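You operate a simulated robot arm through the tools that you are given. There is no shell and no other tool. Be economical: measure what you need, move in short steps, check, and stop when the job is done.

You run a simulated robot arm. Do the job below in one go: nothing can be reset, and whatever is moved stays where it is left.

TASK
Open the air and set pressure and oil drip to the setting plate.
Fine: free the regulator lock first and lock it again; the air stays on. Where these are worked on the way, their far stop is far enough and under half their travel is too little: regulator lock.

It is judged by the outcome, as a careful person would: the job done as asked, and still so three seconds after it is handed in. It fails if anything else is knocked over, pushed out of place, dropped, spilled or broken.

THE ROBOT
A 7-joint arm with a two-finger parallel gripper, fixed in place. Base frame: the origin is at the foot of the arm, x ahead of it, y to its left, z up. Lengths are in mm, angles in rad, forces in N, time in s.
Its first joint turns from -2.304 to 2.304 rad. Payload 3.91 kg.
The TCP is the grasp point between the finger pads, 30 mm short of the fingertips. In the tool frame z runs along the fingers and y along their closing line. The gripper opens to 110 mm. The fingers are 20 mm wide and 10 mm thick; the gripper's body (48 by 112 mm) begins 55 mm behind the TCP.
Orientation is told as [roll, pitch, yaw] about the base's x, y, z axes, in that order, counted from this pose: with the fingers straight down and closing along the base's y, the tool's x points along the base's -x, its y along +y and its z along -z.

THE INTERFACE
- The arm moves only by the tool play_rows. Its argument "increments" is a list of rows, each a list of 7 numbers: the shift along the tool's x, y, z in units of 40 mm (1.0 is 40 mm), then the turn, a rotation vector about the tool's x, y, z in units of 8 degrees (1.0 is 8 degrees), then the opening in per cent of the stroke, from 0 (shut) to 100 (fully open). In form: [[tx, ty, tz, wx, wy, wz, fingers], ...]. A call has 1 to 8 rows; each row shifts and turns the commanded pose from where the row before left it, along the tool's axes as they then stand. A call with a number of a shift or a turn outside -1 to 1 is refused whole. Each row takes 0.2 s and may step no farther than 50 mm and 0.15 rad from the row before; otherwise, or with a gripper value out of range, the whole call is refused. A pose out of reach is approached as far as the arm can. The call stops where the force on the tool passes 60 N (or 10 N more than at its start, if that is more) or the arm is blocked; 0.2 s more then pass. Each finger travels about 108 mm/s and halts on what it meets, pressing with about 43 N; the grip force reading is that of the motor and also rises with nothing between the fingers. The clock runs only during rows and for 0.2 s after the last one: add rows that do not move to give the fingers time. The reply holds the time, the measured pose of the TCP, the force on the tool along the base axes, the opening and the grip force, in the units named above and with some noise, with the torque about the TCP (base axes, N m) and any sound that the robot's microphone picked up.
- Cameras (640 x 400 px; columns grow to the right, rows downward): "scene" is fixed at [50.6, 649, 1801.5]; the picture's right is [-0.58, -0.82, 0.00], its down [-0.31, 0.22, -0.93] and it looks along [0.76, -0.54, -0.38] (base axes); focal length 374 px, centre (320, 200). "wrist" rides on the gripper at [72, 17, -103] in the tool frame; the picture's right is [-0.23, 0.97, 0.00], its down [-0.76, -0.18, -0.62] and it looks along [-0.61, -0.14, 0.78] (tool axes); focal length 222 px, centre (320, 200). There is no depth. A picture from a camera that has moved, and an enlarged one, comes with that camera's place and axes in the base frame and with its lens.
- get_image(camera): a new picture of that camera. The clock stands still meanwhile.
- enlarge(camera, box): a new picture of the part [left, top, right, bottom] of that camera's present view, enlarged. The clock stands still meanwhile.
- hand_in(): hands the job in; it is judged then, once.

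Work in short steps. Places have to be worked out from the pictures, the camera data and where the tool is seen: move nearer, look again, correct. Check each grasp and each placing, and mend what went wrong. You have 120 turns and 76 pictures in all, those below and enlarged ones among them. Open the gripper and draw the arm clear of the work before you hand the job in, unless the task says otherwise; then end with one line.

The tools are called by a JSON object that holds its "api" and its "payload". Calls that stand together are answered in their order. play_rows: Moves the arm, as the interface text tells. Its arguments: {"type":"object","properties":{"increments":{"type":"array","items":{"type":"array","items":{"type":"number"}}}},"required":["increments"]} The other tools are called the same way: get_image (camera) takes a picture; enlarge (camera, box) takes an enlarged picture of a part of a camera's view; hand_in () hands the job in.

At the start:

```text
t: 0.0
ee_pos: [484.8, -172.2, 1478.0]
orientation: [0.001, 0.0, 0.0]
contact_force: [-0.2, -0.2, 1.0]
wrist_torque: [0.0, 0.01, 0.0]
finger_gap: 109.8
grip_force: 0.1
```

scene: 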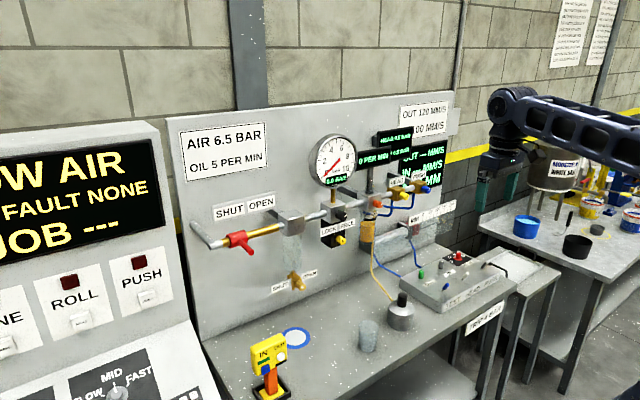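
wrist: 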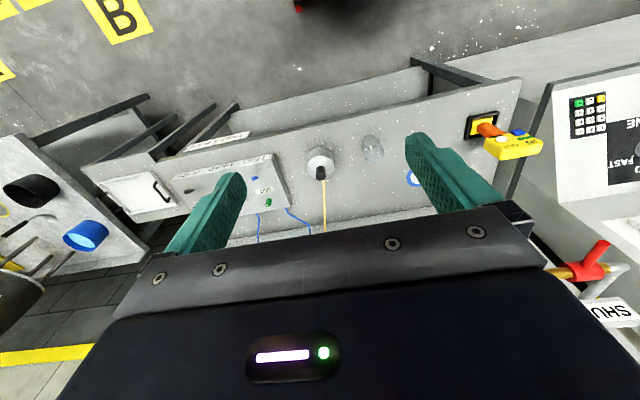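

The panel shows a red shutoff handle, a regulator with lock, and an oil drip feed. I enlarge the panel for details.

{"api": "enlarge", "payload": {"camera": "scene", "box": [170, 100, 330, 200]}}

{"api": "enlarge", "payload": {"camera": "scene", "box": [300, 120, 460, 220]}}

{"api": "enlarge", "payload": {"camera": "scene", "box": [200, 190, 360, 290]}}

{"api": "enlarge", "payload": {"camera": "scene", "box": [340, 180, 500, 280]}}

```text
4.00 times, centred on (250, 150) of scene
camera zoom: at [50.6, 649.0, 1801.5], right [-0.58, -0.82, 0.0], down [-0.31, 0.22, -0.93], along [0.76, -0.54, -0.38], focal length 1495 px, centre (600, 400)
```

zoom: 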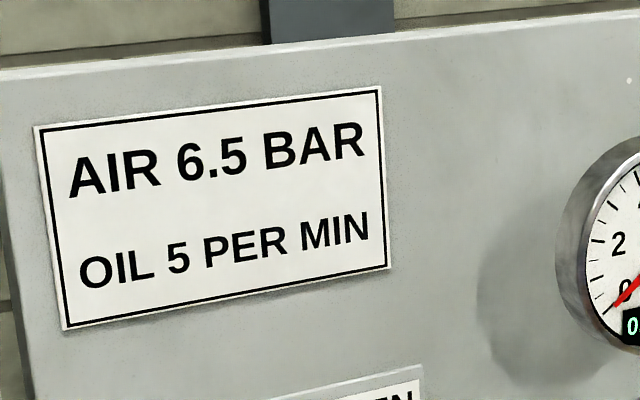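

```text
4.00 times, centred on (380, 170) of scene
camera zoom: at [50.6, 649.0, 1801.5], right [-0.58, -0.82, 0.0], down [-0.31, 0.22, -0.93], along [0.76, -0.54, -0.38], focal length 1495 px, centre (80, 320)
```

zoom: 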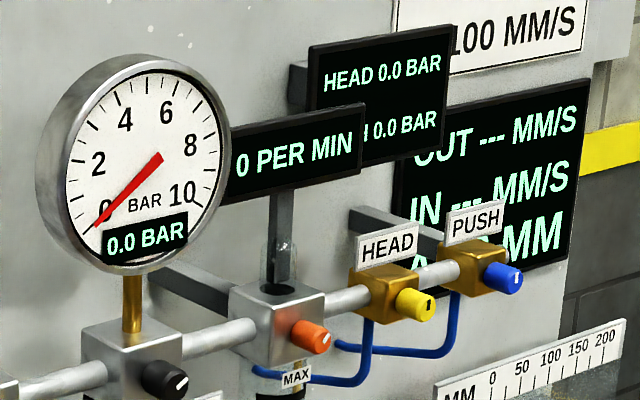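

```text
4.00 times, centred on (280, 240) of scene
camera zoom: at [50.6, 649.0, 1801.5], right [-0.58, -0.82, 0.0], down [-0.31, 0.22, -0.93], along [0.76, -0.54, -0.38], focal length 1495 px, centre (480, 40)
```

zoom: 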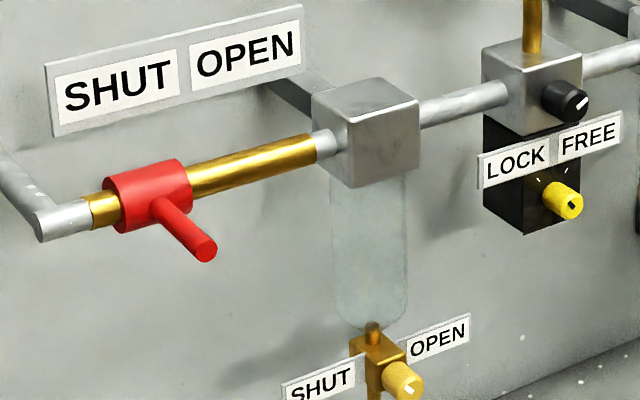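

```text
4.00 times, centred on (420, 230) of scene
camera zoom: at [50.6, 649.0, 1801.5], right [-0.58, -0.82, 0.0], down [-0.31, 0.22, -0.93], along [0.76, -0.54, -0.38], focal length 1495 px, centre (-80, 80)
```

zoom: 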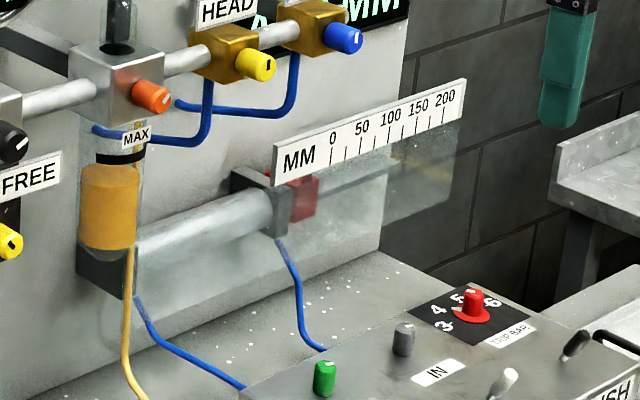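

The panel faces −x. I estimate the sleeve handle tip near (862, 296, 1300), the black regulator knob near (880, −24, 1314), the lock near (880, −24, 1228) and the orange oil knob near (880, −178, 1315). First I pitch the tool forward in place.

{"api": "play_rows", "payload": {"increments": [[0, 0, 0, 0, -1, 0, 100], [0, 0, 0, 0, -1, 0, 100], [0, 0, 0, 0, -1, 0, 100], [0, 0, 0, 0, -1, 0, 100], [0, 0, 0, 0, -1, 0, 100], [0, 0, 0, 0, -1, 0, 100], [0, 0, 0, 0, -1, 0, 100], [0, 0, 0, 0, -1, 0, 100]]}}

{"api": "play_rows", "payload": {"increments": [[0, 0, 0, 0, -1, 0, 100], [0, 0, 0, 0, -1, 0, 100], [0, 0, 0, 0, -1, 0, 100], [0, 0, 0, 0, -0.25, 0, 100], [0, 0, 0, 0, 0, 0, 100]]}}

{"api": "get_image", "payload": {"camera": "wrist"}}

{"api": "get_image", "payload": {"camera": "scene"}}

```text
t: 1.8
ee_pos: [485.0, -170.5, 1478.7]
orientation: [0.0, -1.119, 0.001]
contact_force: [0.0, 0.4, 0.0]
wrist_torque: [-0.02, -0.03, -0.01]
finger_gap: 110.0
grip_force: 0.0
```

```text
t: 3.0
ee_pos: [484.8, -170.9, 1476.5]
orientation: [3.075, -1.571, -3.074]
contact_force: [-0.1, -1.1, -0.1]
wrist_torque: [0.01, 0.0, 0.04]
finger_gap: 110.0
grip_force: 0.1
```

```text
69 pictures are left
camera wrist: at [380.4, -154.6, 1405.2], right [0.0, 0.97, 0.23], down [-0.62, -0.18, 0.76], along [0.78, -0.14, 0.61], focal length 222 px, centre (320, 200)
```

wrist: 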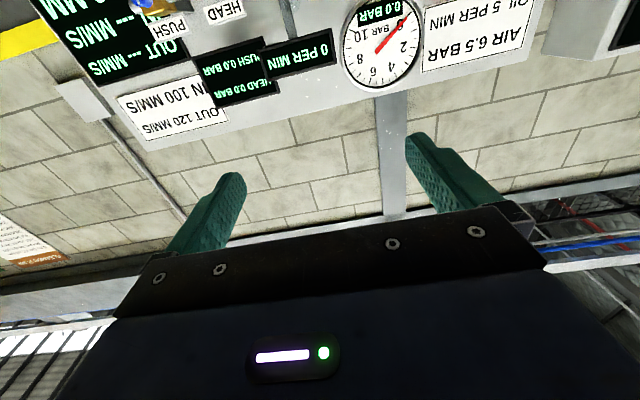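

```text
68 pictures are left
```

scene: 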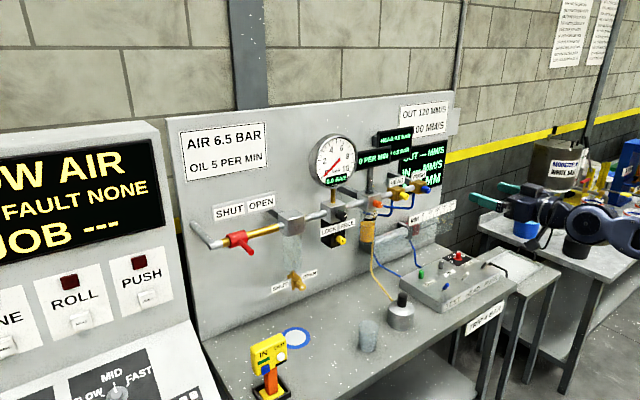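

The forward pose is fine. Next I lower and shift left to view the controls from the wrist camera.

{"api": "play_rows", "payload": {"increments": [[0.92, 0.7, 0, 0, 0, 0, 100], [0.92, 0.7, 0, 0, 0, 0, 100], [0.92, 0.7, 0, 0, 0, 0, 100], [0.92, 0.7, 0, 0, 0, 0, 100], [0.92, 0.7, 0, 0, 0, 0, 100], [0.92, 0.7, 0, 0, 0, 0, 100], [0.92, 0.7, 0, 0, 0, 0, 100], [0.92, 0.7, 0, 0, 0, 0, 100]]}}

{"api": "get_image", "payload": {"camera": "wrist"}}

```text
t: 4.8
ee_pos: [561.9, 80.3, 1325.0]
orientation: [-0.16, -1.568, 0.16]
contact_force: [-0.9, -0.4, 0.4]
wrist_torque: [0.0, 0.04, -0.01]
finger_gap: 109.9
grip_force: 0.1
out of reach, approached as far as the arm can: row 3, 4, 5, 6, 7, 8
```

```text
67 pictures are left
camera wrist: at [458.5, 97.1, 1252.1], right [0.0, 0.97, 0.23], down [-0.62, -0.18, 0.76], along [0.78, -0.14, 0.61], focal length 222 px, centre (320, 200)
```

wrist: 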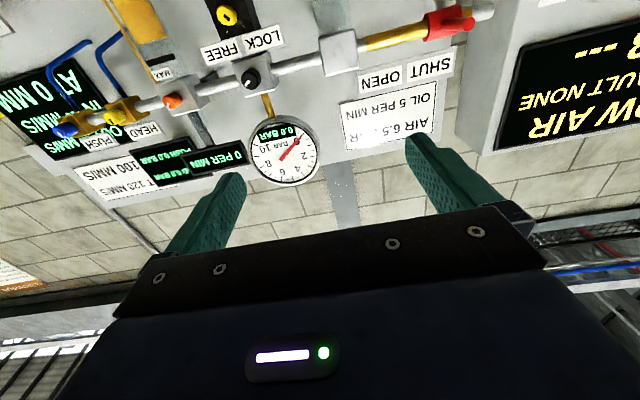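

Good view, although the low retracted pose is out of reach. I enlarge it for measurement.

{"api": "enlarge", "payload": {"camera": "wrist", "box": [140, 0, 300, 100]}}

{"api": "enlarge", "payload": {"camera": "wrist", "box": [340, 0, 500, 100]}}

{"api": "play_rows", "payload": {"increments": [[0, 0, 0, 0, 0, 0, 100]]}}

```text
4.00 times, centred on (220, 50) of wrist
camera zoom: at [458.5, 97.1, 1252.1], right [0.0, 0.97, 0.23], down [-0.62, -0.18, 0.76], along [0.78, -0.14, 0.61], focal length 888 px, centre (720, 800)
```

zoom: 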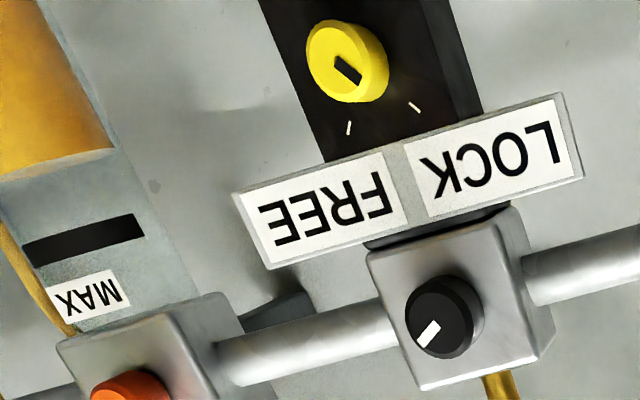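

```text
4.00 times, centred on (420, 50) of wrist
camera zoom: at [458.5, 97.1, 1252.1], right [0.0, 0.97, 0.23], down [-0.62, -0.18, 0.76], along [0.78, -0.14, 0.61], focal length 888 px, centre (-80, 800)
```

zoom: 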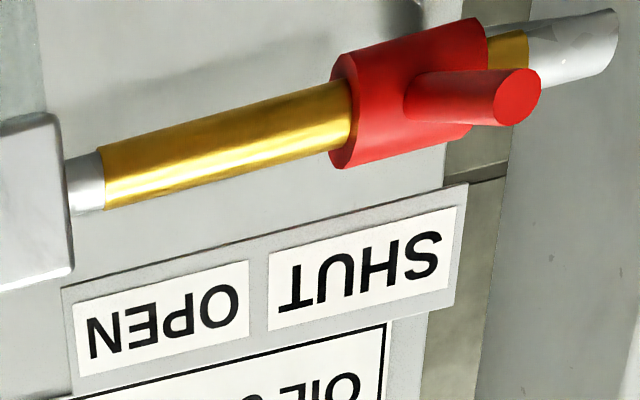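

```text
t: 5.2
ee_pos: [563.3, 81.5, 1324.3]
orientation: [-0.076, -1.57, 0.076]
contact_force: [0.0, -1.1, -1.0]
wrist_torque: [0.01, 0.01, -0.05]
finger_gap: 110.0
grip_force: 0.1
```

Handle tip triangulates to about (851, 300, 1304), the black knob face to (893, −42, 1302) and the lock face to about (885, −38, 1218). I move in front of the red handle with fingers half open.

{"api": "play_rows", "payload": {"increments": [[0.071, 0.78, 0.81, 0, 0, 0, 50], [0.071, 0.78, 0.81, 0, 0, 0, 50], [0.071, 0.78, 0.81, 0, 0, 0, 50], [0.071, 0.78, 0.81, 0, 0, 0, 50], [0.071, 0.78, 0.81, 0, 0, 0, 50], [0.071, 0.78, 0.81, 0, 0, 0, 50], [0.071, 0.78, 0.81, 0, 0, 0, 50]]}}

{"api": "get_image", "payload": {"camera": "wrist"}}

{"api": "enlarge", "payload": {"camera": "scene", "box": [160, 170, 320, 270]}}

```text
t: 6.8
ee_pos: [790.6, 299.5, 1305.5]
orientation: [-2.942, -1.571, 2.941]
contact_force: [-0.4, 0.9, 1.9]
wrist_torque: [0.0, 0.03, 0.02]
finger_gap: 54.9
grip_force: 0.0
```

```text
64 pictures are left
camera wrist: at [686.1, 314.7, 1233.1], right [0.0, 0.97, 0.23], down [-0.62, -0.18, 0.76], along [0.78, -0.14, 0.61], focal length 222 px, centre (320, 200)
```

wrist: 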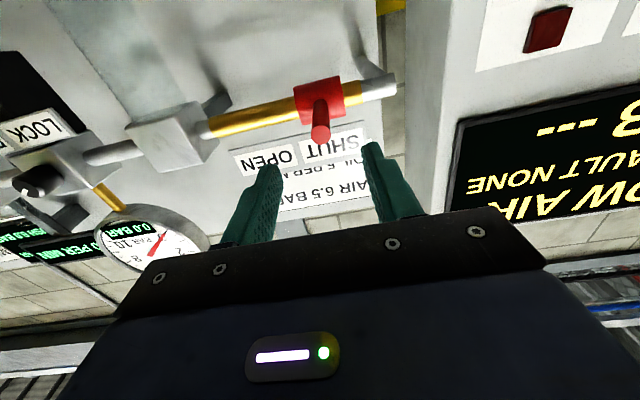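

```text
4.00 times, centred on (240, 220) of scene
camera zoom: at [50.6, 649.0, 1801.5], right [-0.58, -0.82, 0.0], down [-0.31, 0.22, -0.93], along [0.76, -0.54, -0.38], focal length 1495 px, centre (640, 120)
```

zoom: 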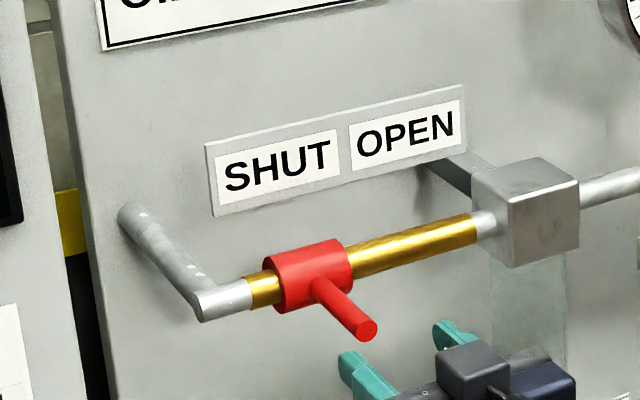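

The handle tip is centred between the fingers. I advance 75 mm and close.

{"api": "play_rows", "payload": {"increments": [[0.05, 0, 0.95, 0, 0, 0, 50], [0, 0, 0.9, 0, 0, 0, 50], [0, 0, 0, 0, 0, 0, 0], [0, 0, 0, 0, 0, 0, 0], [0, 0, 0, 0, 0, 0, 0]]}}

{"api": "get_image", "payload": {"camera": "wrist"}}

```text
t: 8.0
ee_pos: [864.8, 298.3, 1305.3]
orientation: [3.023, -1.569, -3.02]
contact_force: [-1.9, 6.0, 5.5]
wrist_torque: [0.03, -0.17, 0.13]
finger_gap: 16.1
grip_force: 44.9
```

```text
62 pictures are left
camera wrist: at [760.4, 314.2, 1233.2], right [0.0, 0.97, 0.23], down [-0.62, -0.18, 0.76], along [0.78, -0.14, 0.61], focal length 222 px, centre (320, 200)
```

wrist: 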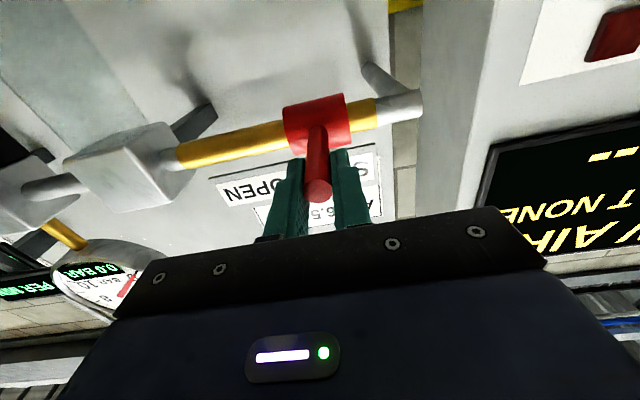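

Handle gripped (16 mm). I slide it toward OPEN (−y) in small steps.

{"api": "play_rows", "payload": {"increments": [[0, -0.4, 0, 0, 0, 0, 0], [0, -0.4, 0, 0, 0, 0, 0], [0, -0.4, 0, 0, 0, 0, 0], [0, -0.4, 0, 0, 0, 0, 0]]}}

{"api": "get_image", "payload": {"camera": "scene"}}

```text
t: 9.0
ee_pos: [865.1, 233.2, 1304.9]
orientation: [0.029, -1.569, -0.031]
contact_force: [-11.5, 1.4, -1.4]
wrist_torque: [-0.03, -0.36, -0.24]
finger_gap: 16.0
grip_force: 45.2
```

```text
61 pictures are left
```

scene: 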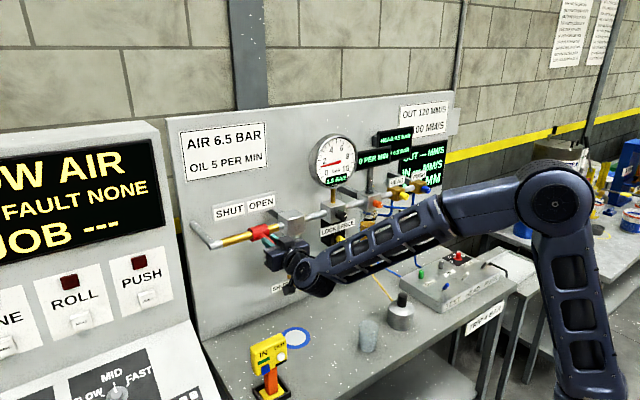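

The sleeve slides and the gauge rises. I continue to the stop.

{"api": "play_rows", "payload": {"increments": [[0, -0.25, 0, 0, 0, 0, 0], [0, -0.25, 0, 0, 0, 0, 0], [0, -0.25, 0, 0, 0, 0, 0], [0, -0.25, 0, 0, 0, 0, 0]]}}

{"api": "enlarge", "payload": {"camera": "scene", "box": [200, 120, 440, 270]}}

```text
t: 9.9
ee_pos: [865.0, 210.8, 1304.7]
orientation: [0.452, -1.568, -0.436]
contact_force: [24.6, 23.9, -4.4]
wrist_torque: [0.13, 0.47, -1.44]
finger_gap: 16.1
grip_force: 44.4
stopped in row 4: the force on the tool passed its limit at 72 N (the readings are from after the stop); the commanded pose is now the measured one
```

```text
2.67 times, centred on (320, 195) of scene
camera zoom: at [50.6, 649.0, 1801.5], right [-0.58, -0.82, 0.0], down [-0.31, 0.22, -0.93], along [0.76, -0.54, -0.38], focal length 996 px, centre (320, 213)
```

zoom: 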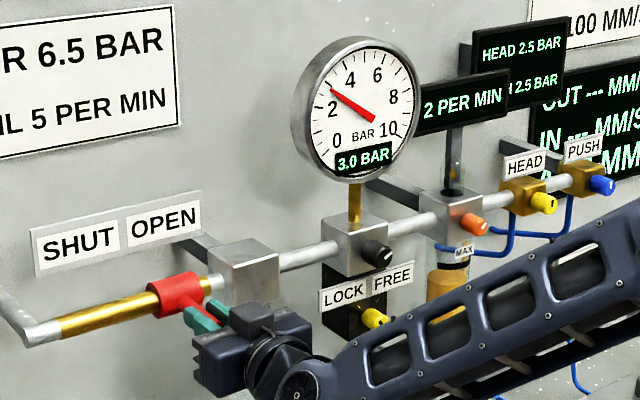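

The sleeve is at the far stop (88 mm travel) and the gauge reads 3.0 bar. I release and back out.

{"api": "play_rows", "payload": {"increments": [[0, 0.1, 0, 0, 0, 0, 45], [0, -0.1, 0, 0, 0, 0, 45], [0, 0, 0, 0, 0, 0, 45], [0, 0, -1, 0, 0, 0, 45], [0, 0, -1, 0, 0, 0, 45], [0, 0, -0.5, 0, 0, 0, 45]]}}

{"api": "enlarge", "payload": {"camera": "scene", "box": [200, 120, 440, 270]}}

```text
t: 11.3
ee_pos: [763.9, 205.3, 1305.8]
orientation: [1.943, -1.57, -1.931]
contact_force: [0.4, -0.2, -0.6]
wrist_torque: [0.01, 0.01, 0.0]
finger_gap: 49.4
grip_force: 0.1
```

```text
2.67 times, centred on (320, 195) of scene
camera zoom: at [50.6, 649.0, 1801.5], right [-0.58, -0.82, 0.0], down [-0.31, 0.22, -0.93], along [0.76, -0.54, -0.38], focal length 996 px, centre (320, 213)
```

zoom: 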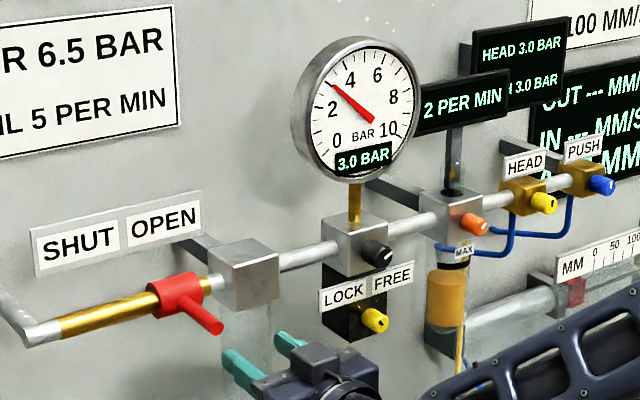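

Air is open and steady at 3.0 bar. I move in front of the lock knob.

{"api": "play_rows", "payload": {"increments": [[0.314, -0.868, 0.06, 0, 0, 0, 45], [0.314, -0.868, 0.06, 0, 0, 0, 45], [0.314, -0.868, 0.06, 0, 0, 0, 45], [0.314, -0.868, 0.06, 0, 0, 0, 45], [0.314, -0.868, 0.06, 0, 0, 0, 45], [0.314, -0.868, 0.06, 0, 0, 0, 45], [0.314, -0.868, 0.06, 0, 0, 0, 45]]}}

{"api": "get_image", "payload": {"camera": "wrist"}}

{"api": "enlarge", "payload": {"camera": "scene", "box": [270, 170, 430, 270]}}

```text
t: 12.9
ee_pos: [784.2, -38.3, 1218.8]
orientation: [1.84, -1.569, -1.828]
contact_force: [-0.1, 0.7, 0.3]
wrist_torque: [-0.02, 0.02, -0.04]
finger_gap: 49.5
grip_force: 0.1
```

```text
58 pictures are left
camera wrist: at [680.1, -22.9, 1146.3], right [-0.01, 0.97, 0.23], down [-0.62, -0.19, 0.76], along [0.78, -0.13, 0.61], focal length 222 px, centre (320, 200)
```

wrist: 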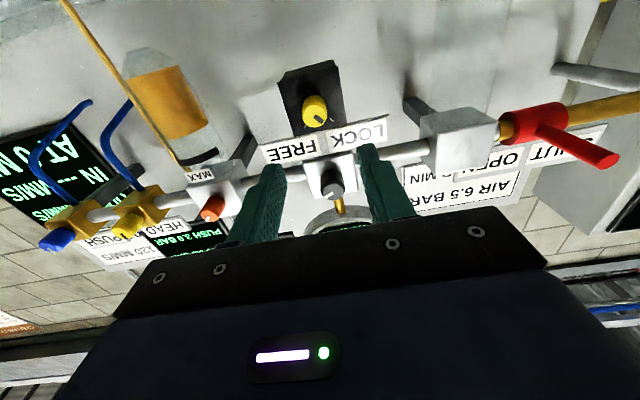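

```text
4.00 times, centred on (350, 220) of scene
camera zoom: at [50.6, 649.0, 1801.5], right [-0.58, -0.82, 0.0], down [-0.31, 0.22, -0.93], along [0.76, -0.54, -0.38], focal length 1495 px, centre (200, 120)
```

zoom: 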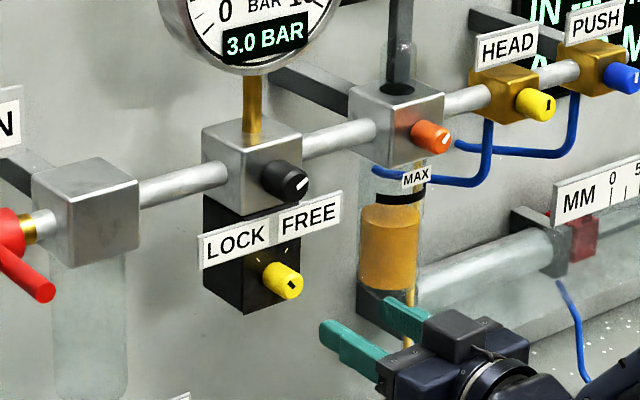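

I enlarge the wrist view for knob geometry.

{"api": "enlarge", "payload": {"camera": "wrist", "box": [240, 50, 400, 150]}}

{"api": "enlarge", "payload": {"camera": "wrist", "box": [160, 150, 360, 275]}}

```text
4.00 times, centred on (320, 100) of wrist
camera zoom: at [680.1, -22.9, 1146.3], right [-0.01, 0.97, 0.23], down [-0.62, -0.19, 0.76], along [0.78, -0.13, 0.61], focal length 888 px, centre (320, 600)
```

zoom: 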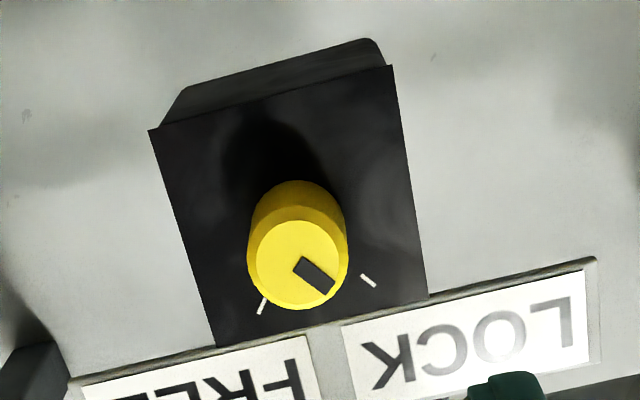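

```text
3.20 times, centred on (260, 212) of wrist
camera zoom: at [680.1, -22.9, 1146.3], right [-0.01, 0.97, 0.23], down [-0.62, -0.19, 0.76], along [0.78, -0.13, 0.61], focal length 711 px, centre (512, 160)
```

zoom: 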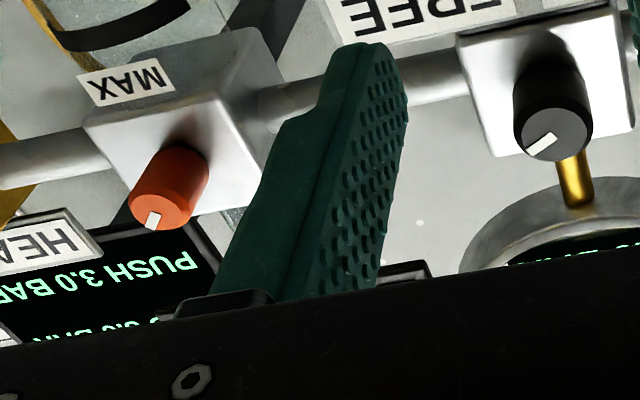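

Lock knob face ≈ (896, −41, 1213), Ø24, marks at ±45° with the pointer at LOCK, so it needs about 90° positive turn about tool z. I pre-rotate −45° and advance partway.

{"api": "play_rows", "payload": {"increments": [[0.14, -0.07, 0.5, 0, 0, -0.94, 45], [0, 0, 0, 0, 0, -0.94, 45], [0, 0, 0, 0, 0, -0.94, 45], [0, 0, 0, 0, 0, -0.94, 45], [0, 0, 0, 0, 0, -0.94, 45], [0, 0, 0, 0, 0, -0.94, 45], [0, 0, 0.5, 0, 0, 0, 45], [0, 0, 0, 0, 0, 0, 45]]}}

{"api": "get_image", "payload": {"camera": "wrist"}}

{"api": "enlarge", "payload": {"camera": "scene", "box": [270, 170, 430, 270]}}

```text
t: 14.7
ee_pos: [824.0, -39.4, 1213.5]
orientation: [-1.571, -0.783, 1.584]
contact_force: [0.0, 0.1, -0.4]
wrist_torque: [0.0, 0.0, -0.03]
finger_gap: 49.7
grip_force: 0.0
```

```text
54 pictures are left
camera wrist: at [720.5, -80.5, 1149.9], right [-0.01, 0.85, -0.53], down [-0.63, 0.41, 0.66], along [0.78, 0.34, 0.53], focal length 222 px, centre (320, 200)
```

wrist: 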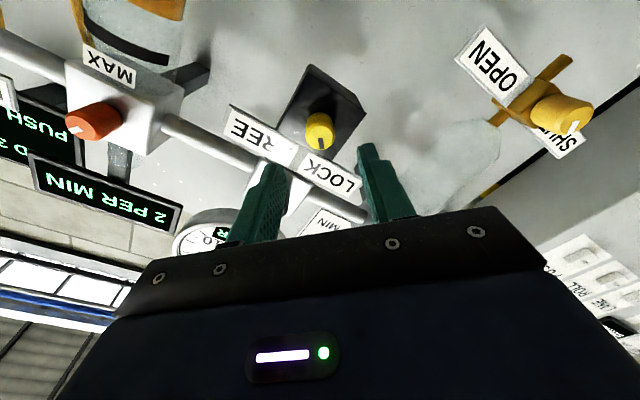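

```text
4.00 times, centred on (350, 220) of scene
camera zoom: at [50.6, 649.0, 1801.5], right [-0.58, -0.82, 0.0], down [-0.31, 0.22, -0.93], along [0.76, -0.54, -0.38], focal length 1495 px, centre (200, 120)
```

zoom: 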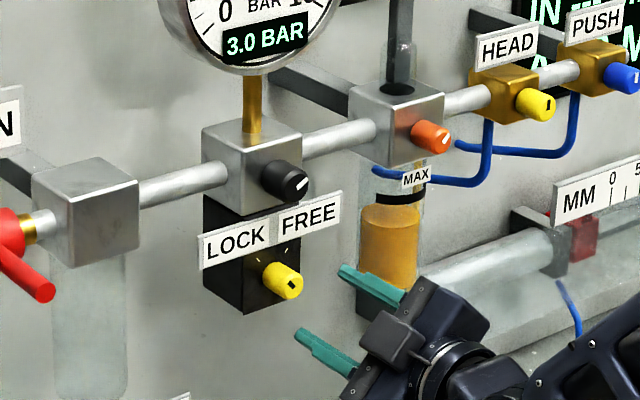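

Alignment is within 3 mm. I correct slightly, advance to x≈882 and close.

{"api": "play_rows", "payload": {"increments": [[0.08, 0.01, 0.75, 0, 0, 0, 45], [0, 0, 0.7, 0, 0, 0, 45], [0, 0, 0, 0, 0, 0, 45], [0, 0, 0, 0, 0, 0, 0], [0, 0, 0, 0, 0, 0, 0], [0, 0, 0, 0, 0, 0, 0]]}}

{"api": "get_image", "payload": {"camera": "wrist"}}

```text
t: 16.1
ee_pos: [882.3, -39.8, 1210.1]
orientation: [-1.57, -0.784, 1.585]
contact_force: [6.1, 2.7, -4.0]
wrist_torque: [0.03, -0.55, -0.68]
finger_gap: 23.6
grip_force: 45.1
```

```text
52 pictures are left
camera wrist: at [779.0, -81.5, 1147.1], right [-0.01, 0.85, -0.53], down [-0.63, 0.41, 0.66], along [0.78, 0.34, 0.53], focal length 222 px, centre (320, 200)
```

wrist: 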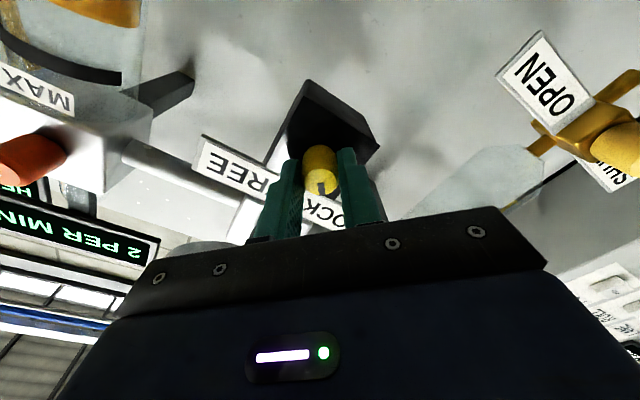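

Knob gripped at 23.6 mm. I turn toward FREE, first 48°.

{"api": "play_rows", "payload": {"increments": [[0, 0, 0, 0, 0, 1, 0], [0, 0, 0, 0, 0, 1, 0], [0, 0, 0, 0, 0, 1, 0], [0, 0, 0, 0, 0, 1, 0], [0, 0, 0, 0, 0, 1, 0], [0, 0, 0, 0, 0, 1, 0]]}}

{"api": "get_image", "payload": {"camera": "wrist"}}

```text
t: 17.5
ee_pos: [882.0, -39.1, 1209.4]
orientation: [1.573, -1.516, -1.559]
contact_force: [28.4, 1.3, 1.8]
wrist_torque: [-0.01, -0.27, -1.01]
finger_gap: 23.9
grip_force: 45.0
```

```text
51 pictures are left
camera wrist: at [778.0, -21.1, 1138.8], right [-0.01, 0.96, 0.28], down [-0.62, -0.23, 0.75], along [0.78, -0.16, 0.6], focal length 222 px, centre (320, 200)
```

wrist: 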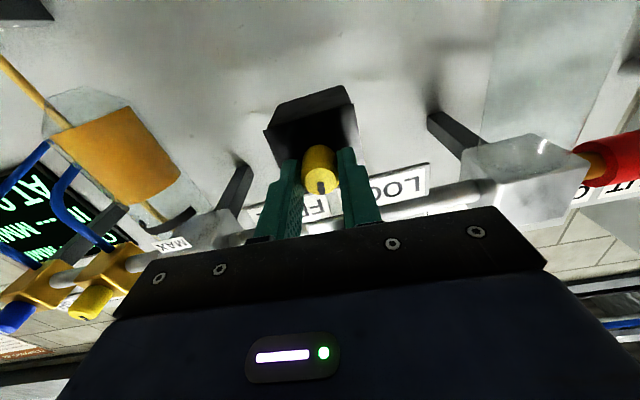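

The knob follows. I turn the remaining ~44°.

{"api": "play_rows", "payload": {"increments": [[0, 0, 0, 0, 0, 1, 0], [0, 0, 0, 0, 0, 1, 0], [0, 0, 0, 0, 0, 1, 0], [0, 0, 0, 0, 0, 1, 0], [0, 0, 0, 0, 0, 0.8, 0], [0, 0, 0, 0, 0, 0.6, 0]]}}

{"api": "get_image", "payload": {"camera": "wrist"}}

```text
t: 18.9
ee_pos: [881.2, -39.3, 1210.4]
orientation: [1.569, -0.764, -1.555]
contact_force: [1.1, 7.8, 0.9]
wrist_torque: [-0.39, 0.45, -0.63]
finger_gap: 23.3
grip_force: 45.1
```

```text
50 pictures are left
camera wrist: at [775.9, 22.5, 1172.2], right [-0.01, 0.51, 0.86], down [-0.61, -0.68, 0.4], along [0.79, -0.52, 0.32], focal length 222 px, centre (320, 200)
```

wrist: 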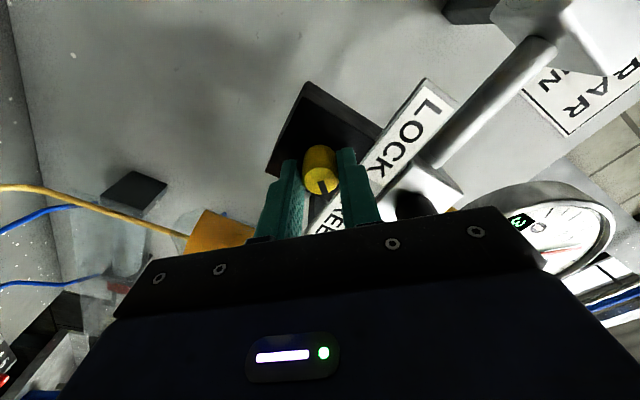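

Turned about 90°, with torque rising as at the stop. I release, back off and check.

{"api": "play_rows", "payload": {"increments": [[0, 0, 0, 0, 0, 0, 45], [0, 0, 0, 0, 0, 0, 45], [0, 0, -0.9, 0, 0, 0, 45], [0, 0, -0.9, 0, 0, -1, 45], [0, 0, 0, 0, 0, -1, 45], [0, 0, 0, 0, 0, -1, 45], [0, 0, 0, 0, 0, -1, 45], [0, 0, 0, 0, 0, -1, 45]]}}

{"api": "enlarge", "payload": {"camera": "scene", "box": [270, 170, 430, 270]}}

{"api": "get_image", "payload": {"camera": "wrist"}}

```text
t: 20.7
ee_pos: [808.4, -41.2, 1210.3]
orientation: [1.573, -1.467, -1.562]
contact_force: [0.8, 0.2, -0.8]
wrist_torque: [-0.01, 0.0, -0.01]
finger_gap: 49.6
grip_force: 0.0
```

```text
4.00 times, centred on (350, 220) of scene
camera zoom: at [50.6, 649.0, 1801.5], right [-0.58, -0.82, 0.0], down [-0.31, 0.22, -0.93], along [0.76, -0.54, -0.38], focal length 1495 px, centre (200, 120)
```

zoom: 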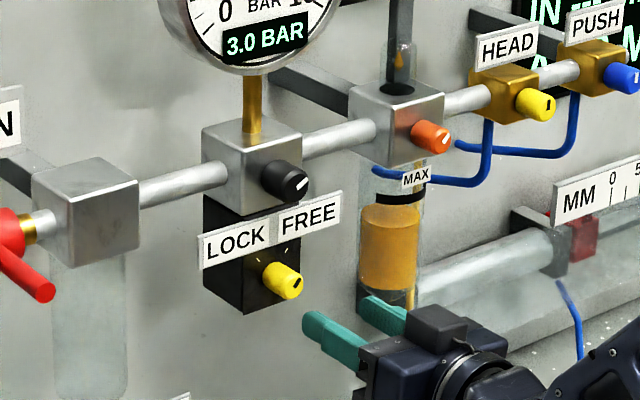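

```text
48 pictures are left
camera wrist: at [705.0, -18.8, 1140.3], right [-0.01, 0.94, 0.33], down [-0.62, -0.27, 0.74], along [0.78, -0.19, 0.59], focal length 222 px, centre (320, 200)
```

wrist: 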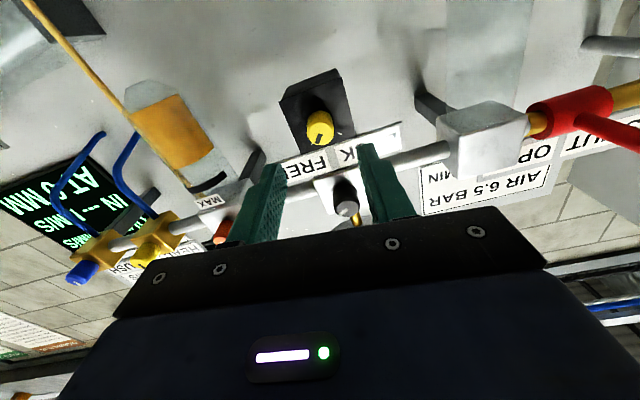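

The lock pointer is now at FREE. I go up to the black regulator knob and pre-rotate to about −58°.

{"api": "play_rows", "payload": {"increments": [[-0.77, 0.08, 0, 0, 0, 0, 45], [-0.77, 0.08, 0, 0, 0, 0, 45], [-0.77, 0.08, 0, 0, 0, 0, 45], [0, 0, 0, 0, 0, -1, 45], [0, 0, 0, 0, 0, -1, 45], [0, 0, 0, 0, 0, -1, 45], [0, 0, 0, 0, 0, -1, 45], [0, 0, 0, 0, 0, -1, 45]]}}

{"api": "play_rows", "payload": {"increments": [[0, 0, 0, 0, 0, -1, 45], [0, 0, 0, 0, 0, -1, 45], [0, 0, 0, 0, 0, -1, 45], [0, 0, 0, 0, 0, 0, 45]]}}

{"api": "get_image", "payload": {"camera": "wrist"}}

{"api": "enlarge", "payload": {"camera": "scene", "box": [270, 130, 430, 230]}}

```text
t: 22.5
ee_pos: [810.0, -41.7, 1303.6]
orientation: [-1.571, -0.976, 1.585]
contact_force: [0.7, -0.4, 0.5]
wrist_torque: [-0.03, 0.0, 0.01]
finger_gap: 49.5
grip_force: 0.1
```

```text
t: 23.5
ee_pos: [810.1, -40.3, 1302.8]
orientation: [-1.57, -0.56, 1.584]
contact_force: [-0.9, 0.2, -0.1]
wrist_torque: [0.0, -0.03, -0.03]
finger_gap: 49.3
grip_force: 0.0
```

```text
47 pictures are left
camera wrist: at [705.9, -95.2, 1250.6], right [-0.01, 0.71, -0.7], down [-0.63, 0.54, 0.55], along [0.78, 0.45, 0.44], focal length 222 px, centre (320, 200)
```

wrist: 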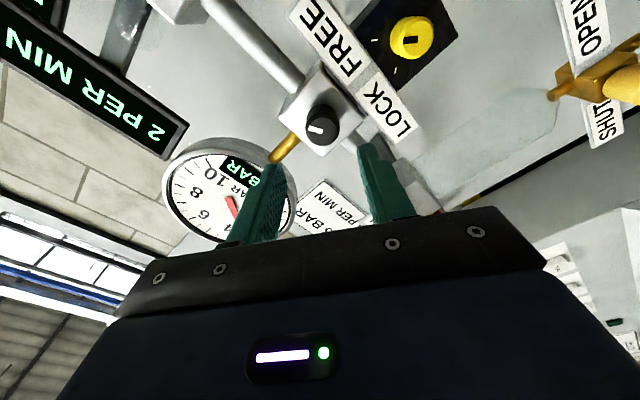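

```text
4.00 times, centred on (350, 180) of scene
camera zoom: at [50.6, 649.0, 1801.5], right [-0.58, -0.82, 0.0], down [-0.31, 0.22, -0.93], along [0.76, -0.54, -0.38], focal length 1495 px, centre (200, 280)
```

zoom: 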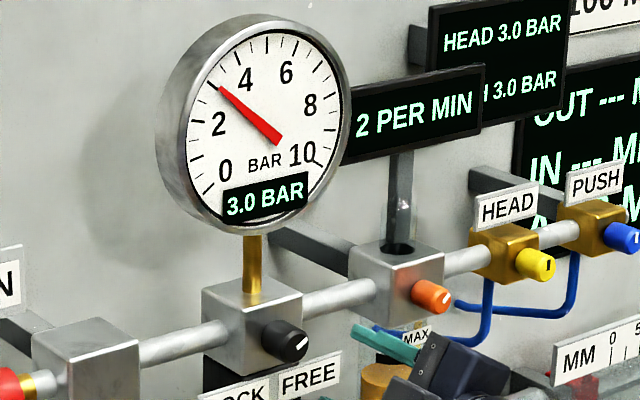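

Aligned within 3 mm. I advance to x≈878 and close on the black knob.

{"api": "play_rows", "payload": {"increments": [[0.07, 0.015, 0.85, 0, 0, 0, 45], [0, 0, 0.85, 0, 0, 0, 45], [0, 0, 0, 0, 0, 0, 45], [0, 0, 0, 0, 0, 0, 0], [0, 0, 0, 0, 0, 0, 0], [0, 0, 0, 0, 0, 0, 0]]}}

{"api": "get_image", "payload": {"camera": "wrist"}}

```text
t: 24.9
ee_pos: [877.8, -41.5, 1300.4]
orientation: [-1.568, -0.56, 1.582]
contact_force: [2.5, 8.6, -21.0]
wrist_torque: [-0.02, -0.05, -0.05]
finger_gap: 29.4
grip_force: 44.8
```

```text
45 pictures are left
camera wrist: at [774.4, -95.3, 1247.5], right [-0.01, 0.71, -0.7], down [-0.63, 0.54, 0.56], along [0.78, 0.45, 0.44], focal length 222 px, centre (320, 200)
```

wrist: 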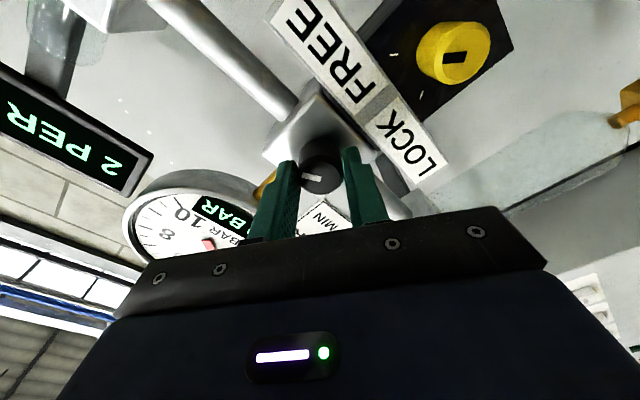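

Gripped (29 mm). I ease the side load and turn +24° to learn the scale.

{"api": "play_rows", "payload": {"increments": [[0, 0.04, 0, 0, 0, 0, 0], [0, 0, 0, 0, 0, 1, 0], [0, 0, 0, 0, 0, 1, 0], [0, 0, 0, 0, 0, 1, 0], [0, 0, 0, 0, 0, 0, 0]]}}

{"api": "enlarge", "payload": {"camera": "scene", "box": [270, 130, 430, 230]}}

```text
t: 26.1
ee_pos: [878.7, -39.9, 1299.6]
orientation: [-1.571, -0.98, 1.583]
contact_force: [9.2, 14.8, -10.4]
wrist_torque: [0.03, -0.44, -0.05]
finger_gap: 29.4
grip_force: 44.6
```

```text
4.00 times, centred on (350, 180) of scene
camera zoom: at [50.6, 649.0, 1801.5], right [-0.58, -0.82, 0.0], down [-0.31, 0.22, -0.93], along [0.76, -0.54, -0.38], focal length 1495 px, centre (200, 280)
```

zoom: 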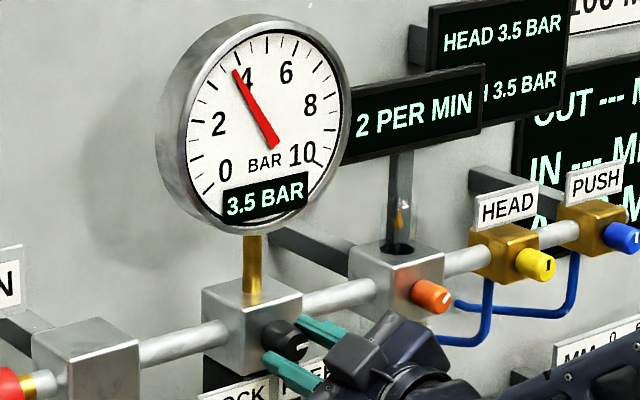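

Needle and digits differ; I wait a moment and reread.

{"api": "play_rows", "payload": {"increments": [[0, 0, 0, 0, 0, 0, 0], [0, 0, 0, 0, 0, 0, 0], [0, 0, 0, 0, 0, 0, 0], [0, 0, 0, 0, 0, 0, 0]]}}

{"api": "enlarge", "payload": {"camera": "scene", "box": [270, 130, 430, 230]}}

```text
t: 27.1
ee_pos: [877.9, -40.6, 1299.2]
orientation: [-1.57, -0.98, 1.586]
contact_force: [12.3, 20.0, -5.5]
wrist_torque: [-0.02, -0.3, -0.14]
finger_gap: 29.4
grip_force: 45.3
```

```text
4.00 times, centred on (350, 180) of scene
camera zoom: at [50.6, 649.0, 1801.5], right [-0.58, -0.82, 0.0], down [-0.31, 0.22, -0.93], along [0.76, -0.54, -0.38], focal length 1495 px, centre (200, 280)
```

zoom: 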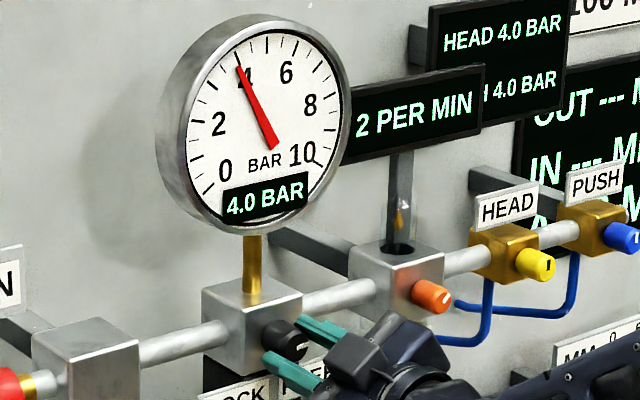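

Scale about 24° per bar after settling. I turn another 56° and read.

{"api": "play_rows", "payload": {"increments": [[0, 0, 0, 0, 0, 1, 0], [0, 0, 0, 0, 0, 1, 0], [0, 0, 0, 0, 0, 1, 0], [0, 0, 0, 0, 0, 1, 0], [0, 0, 0, 0, 0, 1, 0], [0, 0, 0, 0, 0, 1, 0], [0, 0, 0, 0, 0, 1, 0], [0, 0, 0, 0, 0, 0, 0]]}}

{"api": "play_rows", "payload": {"increments": [[0, 0, 0, 0, 0, 0, 0], [0, 0, 0, 0, 0, 0, 0], [0, 0, 0, 0, 0, 0, 0], [0, 0, 0, 0, 0, 0, 0], [0, 0, 0, 0, 0, 0, 0]]}}

{"api": "enlarge", "payload": {"camera": "scene", "box": [270, 130, 430, 230]}}

```text
t: 28.9
ee_pos: [878.7, -39.6, 1299.1]
orientation: [1.569, -1.186, -1.555]
contact_force: [-7.9, 31.4, -8.8]
wrist_torque: [-0.05, 0.8, 0.17]
finger_gap: 29.4
grip_force: 44.8
```

```text
t: 30.1
ee_pos: [878.0, -39.6, 1299.3]
orientation: [1.569, -1.186, -1.554]
contact_force: [-11.4, 34.4, -11.9]
wrist_torque: [-0.07, 0.71, 0.22]
finger_gap: 29.4
grip_force: 44.9
```

```text
4.00 times, centred on (350, 180) of scene
camera zoom: at [50.6, 649.0, 1801.5], right [-0.58, -0.82, 0.0], down [-0.31, 0.22, -0.93], along [0.76, -0.54, -0.38], focal length 1495 px, centre (200, 280)
```

zoom: 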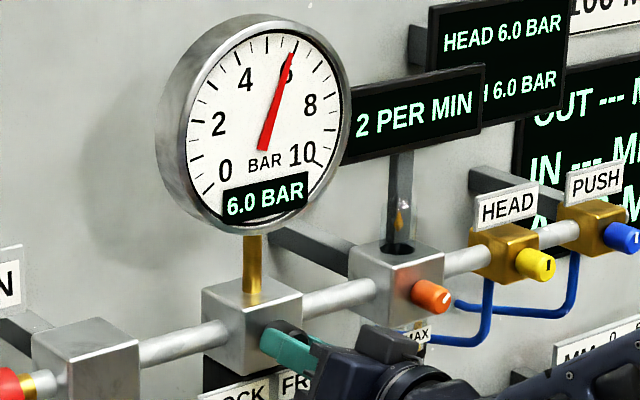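

6.0 bar. I ease the side load and turn another 8°.

{"api": "play_rows", "payload": {"increments": [[0, 0.03, 0, 0, 0, 1, 0], [0, 0, 0, 0, 0, 0, 0], [0, 0, 0, 0, 0, 0, 0], [0, 0, 0, 0, 0, 0, 0], [0, 0, 0, 0, 0, 0, 0], [0, 0, 0, 0, 0, 0, 0]]}}

{"api": "enlarge", "payload": {"camera": "scene", "box": [310, 130, 374, 180]}}

```text
t: 31.5
ee_pos: [878.5, -39.4, 1299.0]
orientation: [1.57, -1.045, -1.556]
contact_force: [-8.9, 23.3, -12.5]
wrist_torque: [-0.04, 0.76, -0.23]
finger_gap: 29.3
grip_force: 44.4
```

```text
8.00 times, centred on (342, 155) of scene
camera zoom: at [50.6, 649.0, 1801.5], right [-0.58, -0.82, 0.0], down [-0.31, 0.22, -0.93], along [0.76, -0.54, -0.38], focal length 2989 px, centre (144, 560)
```

zoom: 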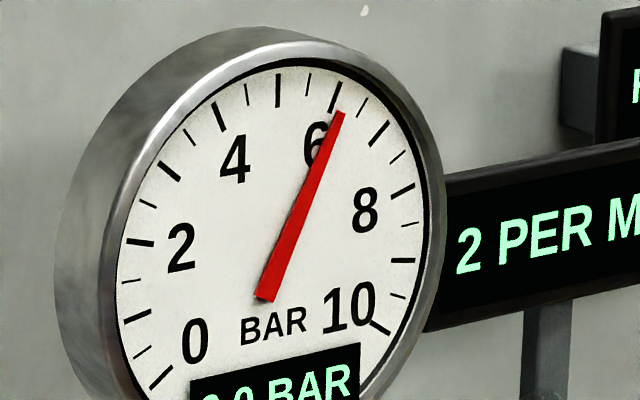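

The needle is at about 6.25. I turn about 6° more.

{"api": "play_rows", "payload": {"increments": [[0, 0, 0, 0, 0, 0.75, 0], [0, 0, 0, 0, 0, 0, 0], [0, 0, 0, 0, 0, 0, 0], [0, 0, 0, 0, 0, 0, 0], [0, 0, 0, 0, 0, 0, 0], [0, 0, 0, 0, 0, 0, 0], [0, 0, 0, 0, 0, 0, 0]]}}

{"api": "enlarge", "payload": {"camera": "scene", "box": [310, 132, 390, 192]}}

```text
t: 33.1
ee_pos: [878.0, -40.2, 1299.7]
orientation: [1.572, -0.942, -1.558]
contact_force: [-2.5, 13.6, -11.3]
wrist_torque: [0.0, 0.82, -0.34]
finger_gap: 29.5
grip_force: 44.6
```

```text
6.67 times, centred on (350, 162) of scene
camera zoom: at [50.6, 649.0, 1801.5], right [-0.58, -0.82, 0.0], down [-0.31, 0.22, -0.93], along [0.76, -0.54, -0.38], focal length 2491 px, centre (120, 453)
```

zoom: 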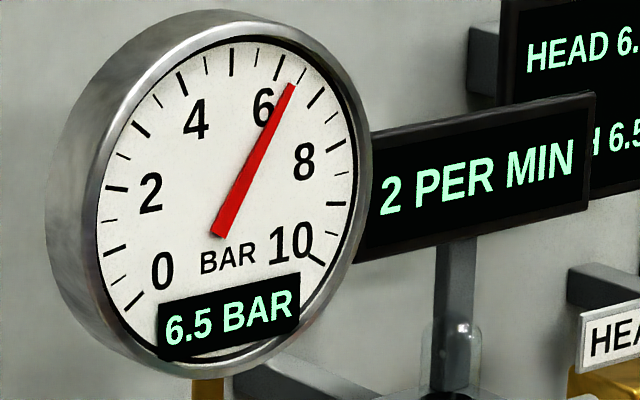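

Reads 6.5 with the needle at about 6.4. A 2° nudge centres it, then I release, back off and check that it holds.

{"api": "play_rows", "payload": {"increments": [[0, 0, 0, 0, 0, 0.25, 0], [0, 0, 0, 0, 0, 0, 0], [0, 0, 0, 0, 0, 0, 45], [0, 0, 0, 0, 0, 0, 45], [0, 0, -0.85, 0, 0, 0, 45], [0, 0, -0.85, 0, 0, 0, 45], [0, 0, 0, 0, 0, 0, 45]]}}

{"api": "enlarge", "payload": {"camera": "scene", "box": [310, 132, 390, 192]}}

{"api": "enlarge", "payload": {"camera": "scene", "box": [270, 170, 430, 270]}}

```text
t: 34.7
ee_pos: [810.3, -42.8, 1299.7]
orientation: [1.57, -0.906, -1.556]
contact_force: [-0.3, -0.5, -0.7]
wrist_torque: [0.03, 0.06, -0.01]
finger_gap: 49.5
grip_force: 0.0
```

```text
6.67 times, centred on (350, 162) of scene
camera zoom: at [50.6, 649.0, 1801.5], right [-0.58, -0.82, 0.0], down [-0.31, 0.22, -0.93], along [0.76, -0.54, -0.38], focal length 2491 px, centre (120, 453)
```

zoom: 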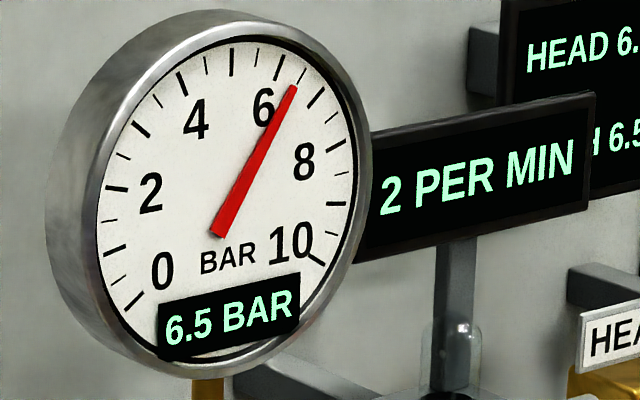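

```text
4.00 times, centred on (350, 220) of scene
camera zoom: at [50.6, 649.0, 1801.5], right [-0.58, -0.82, 0.0], down [-0.31, 0.22, -0.93], along [0.76, -0.54, -0.38], focal length 1495 px, centre (200, 120)
```

zoom: 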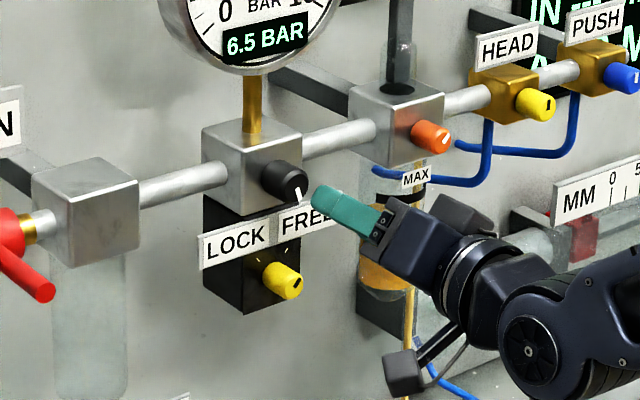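

The needle sits exactly on 6.5. Next I go down to the lock knob, grip it at this roll (+38°) and turn it back −90°.

{"api": "play_rows", "payload": {"increments": [[0.595, -0.443, 0, 0, 0, 0, 45], [0.595, -0.443, 0, 0, 0, 0, 45], [0.595, -0.443, 0, 0, 0, 0, 45], [0, 0, 0, 0, 0, 0, 45]]}}

{"api": "get_image", "payload": {"camera": "wrist"}}

```text
t: 35.7
ee_pos: [807.7, -38.2, 1210.7]
orientation: [1.571, -0.905, -1.558]
contact_force: [-0.4, -0.4, 0.5]
wrist_torque: [-0.01, 0.01, 0.0]
finger_gap: 49.5
grip_force: 0.0
```

```text
37 pictures are left
camera wrist: at [703.4, 18.1, 1164.0], right [-0.01, 0.63, 0.78], down [-0.61, -0.62, 0.49], along [0.79, -0.48, 0.39], focal length 222 px, centre (320, 200)
```

wrist: 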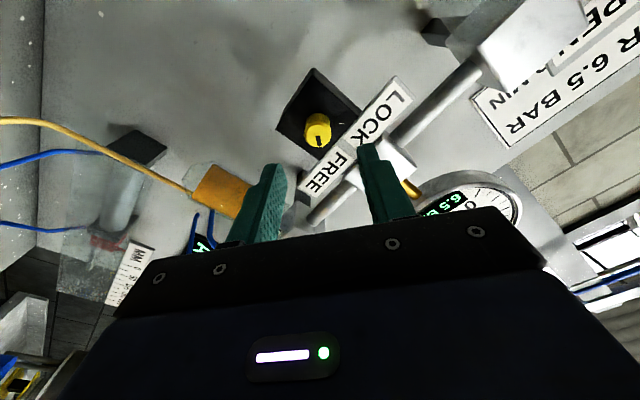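

Aligned; I advance and grip.

{"api": "play_rows", "payload": {"increments": [[-0.03, -0.04, 0.93, 0, 0, 0, 45], [0, 0, 0.92, 0, 0, 0, 45], [0, 0, 0, 0, 0, 0, 45], [0, 0, 0, 0, 0, 0, 0], [0, 0, 0, 0, 0, 0, 0], [0, 0, 0, 0, 0, 0, 0]]}}

{"api": "play_rows", "payload": {"increments": [[0, 0, 0, 0, 0, -1, 0], [0, 0, 0, 0, 0, -1, 0], [0, 0, 0, 0, 0, -1, 0], [0, 0, 0, 0, 0, -1, 0], [0, 0, 0, 0, 0, -1, 0], [0, 0, 0, 0, 0, -1, 0]]}}

{"api": "play_rows", "payload": {"increments": [[0, 0, 0, 0, 0, -1, 0], [0, 0, 0, 0, 0, -1, 0], [0, 0, 0, 0, 0, -1, 0], [0, 0, 0, 0, 0, -1, 0], [0, 0, 0, 0, 0, -0.8, 0], [0, 0, 0, 0, 0, -0.5, 0]]}}

{"api": "get_image", "payload": {"camera": "wrist"}}

```text
t: 37.1
ee_pos: [883.4, -39.4, 1209.2]
orientation: [1.574, -0.905, -1.559]
contact_force: [9.8, 2.1, 4.1]
wrist_torque: [0.0, 0.77, -0.65]
finger_gap: 23.7
grip_force: 44.9
```

```text
t: 38.5
ee_pos: [882.8, -40.0, 1208.7]
orientation: [-1.554, -1.396, 1.564]
contact_force: [-18.1, -4.3, -22.9]
wrist_torque: [-0.01, 0.65, -1.17]
finger_gap: 24.0
grip_force: 45.3
```

```text
t: 39.9
ee_pos: [883.4, -38.4, 1211.6]
orientation: [-1.573, -0.656, 1.586]
contact_force: [-2.6, 4.2, -24.6]
wrist_torque: [0.03, 0.03, -0.8]
finger_gap: 23.8
grip_force: 45.6
```

```text
36 pictures are left
camera wrist: at [780.2, -87.4, 1154.3], right [-0.01, 0.77, -0.63], down [-0.63, 0.48, 0.61], along [0.78, 0.41, 0.48], focal length 222 px, centre (320, 200)
```

wrist: 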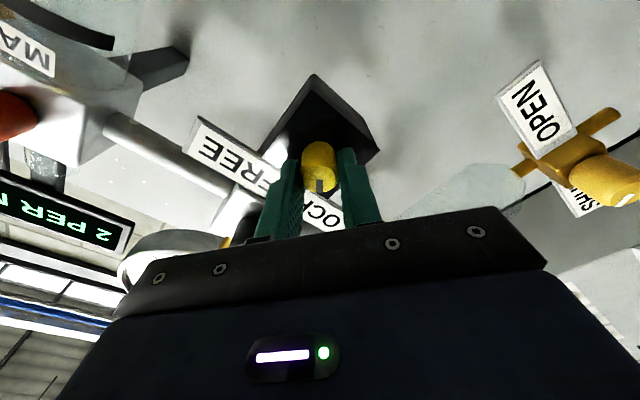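

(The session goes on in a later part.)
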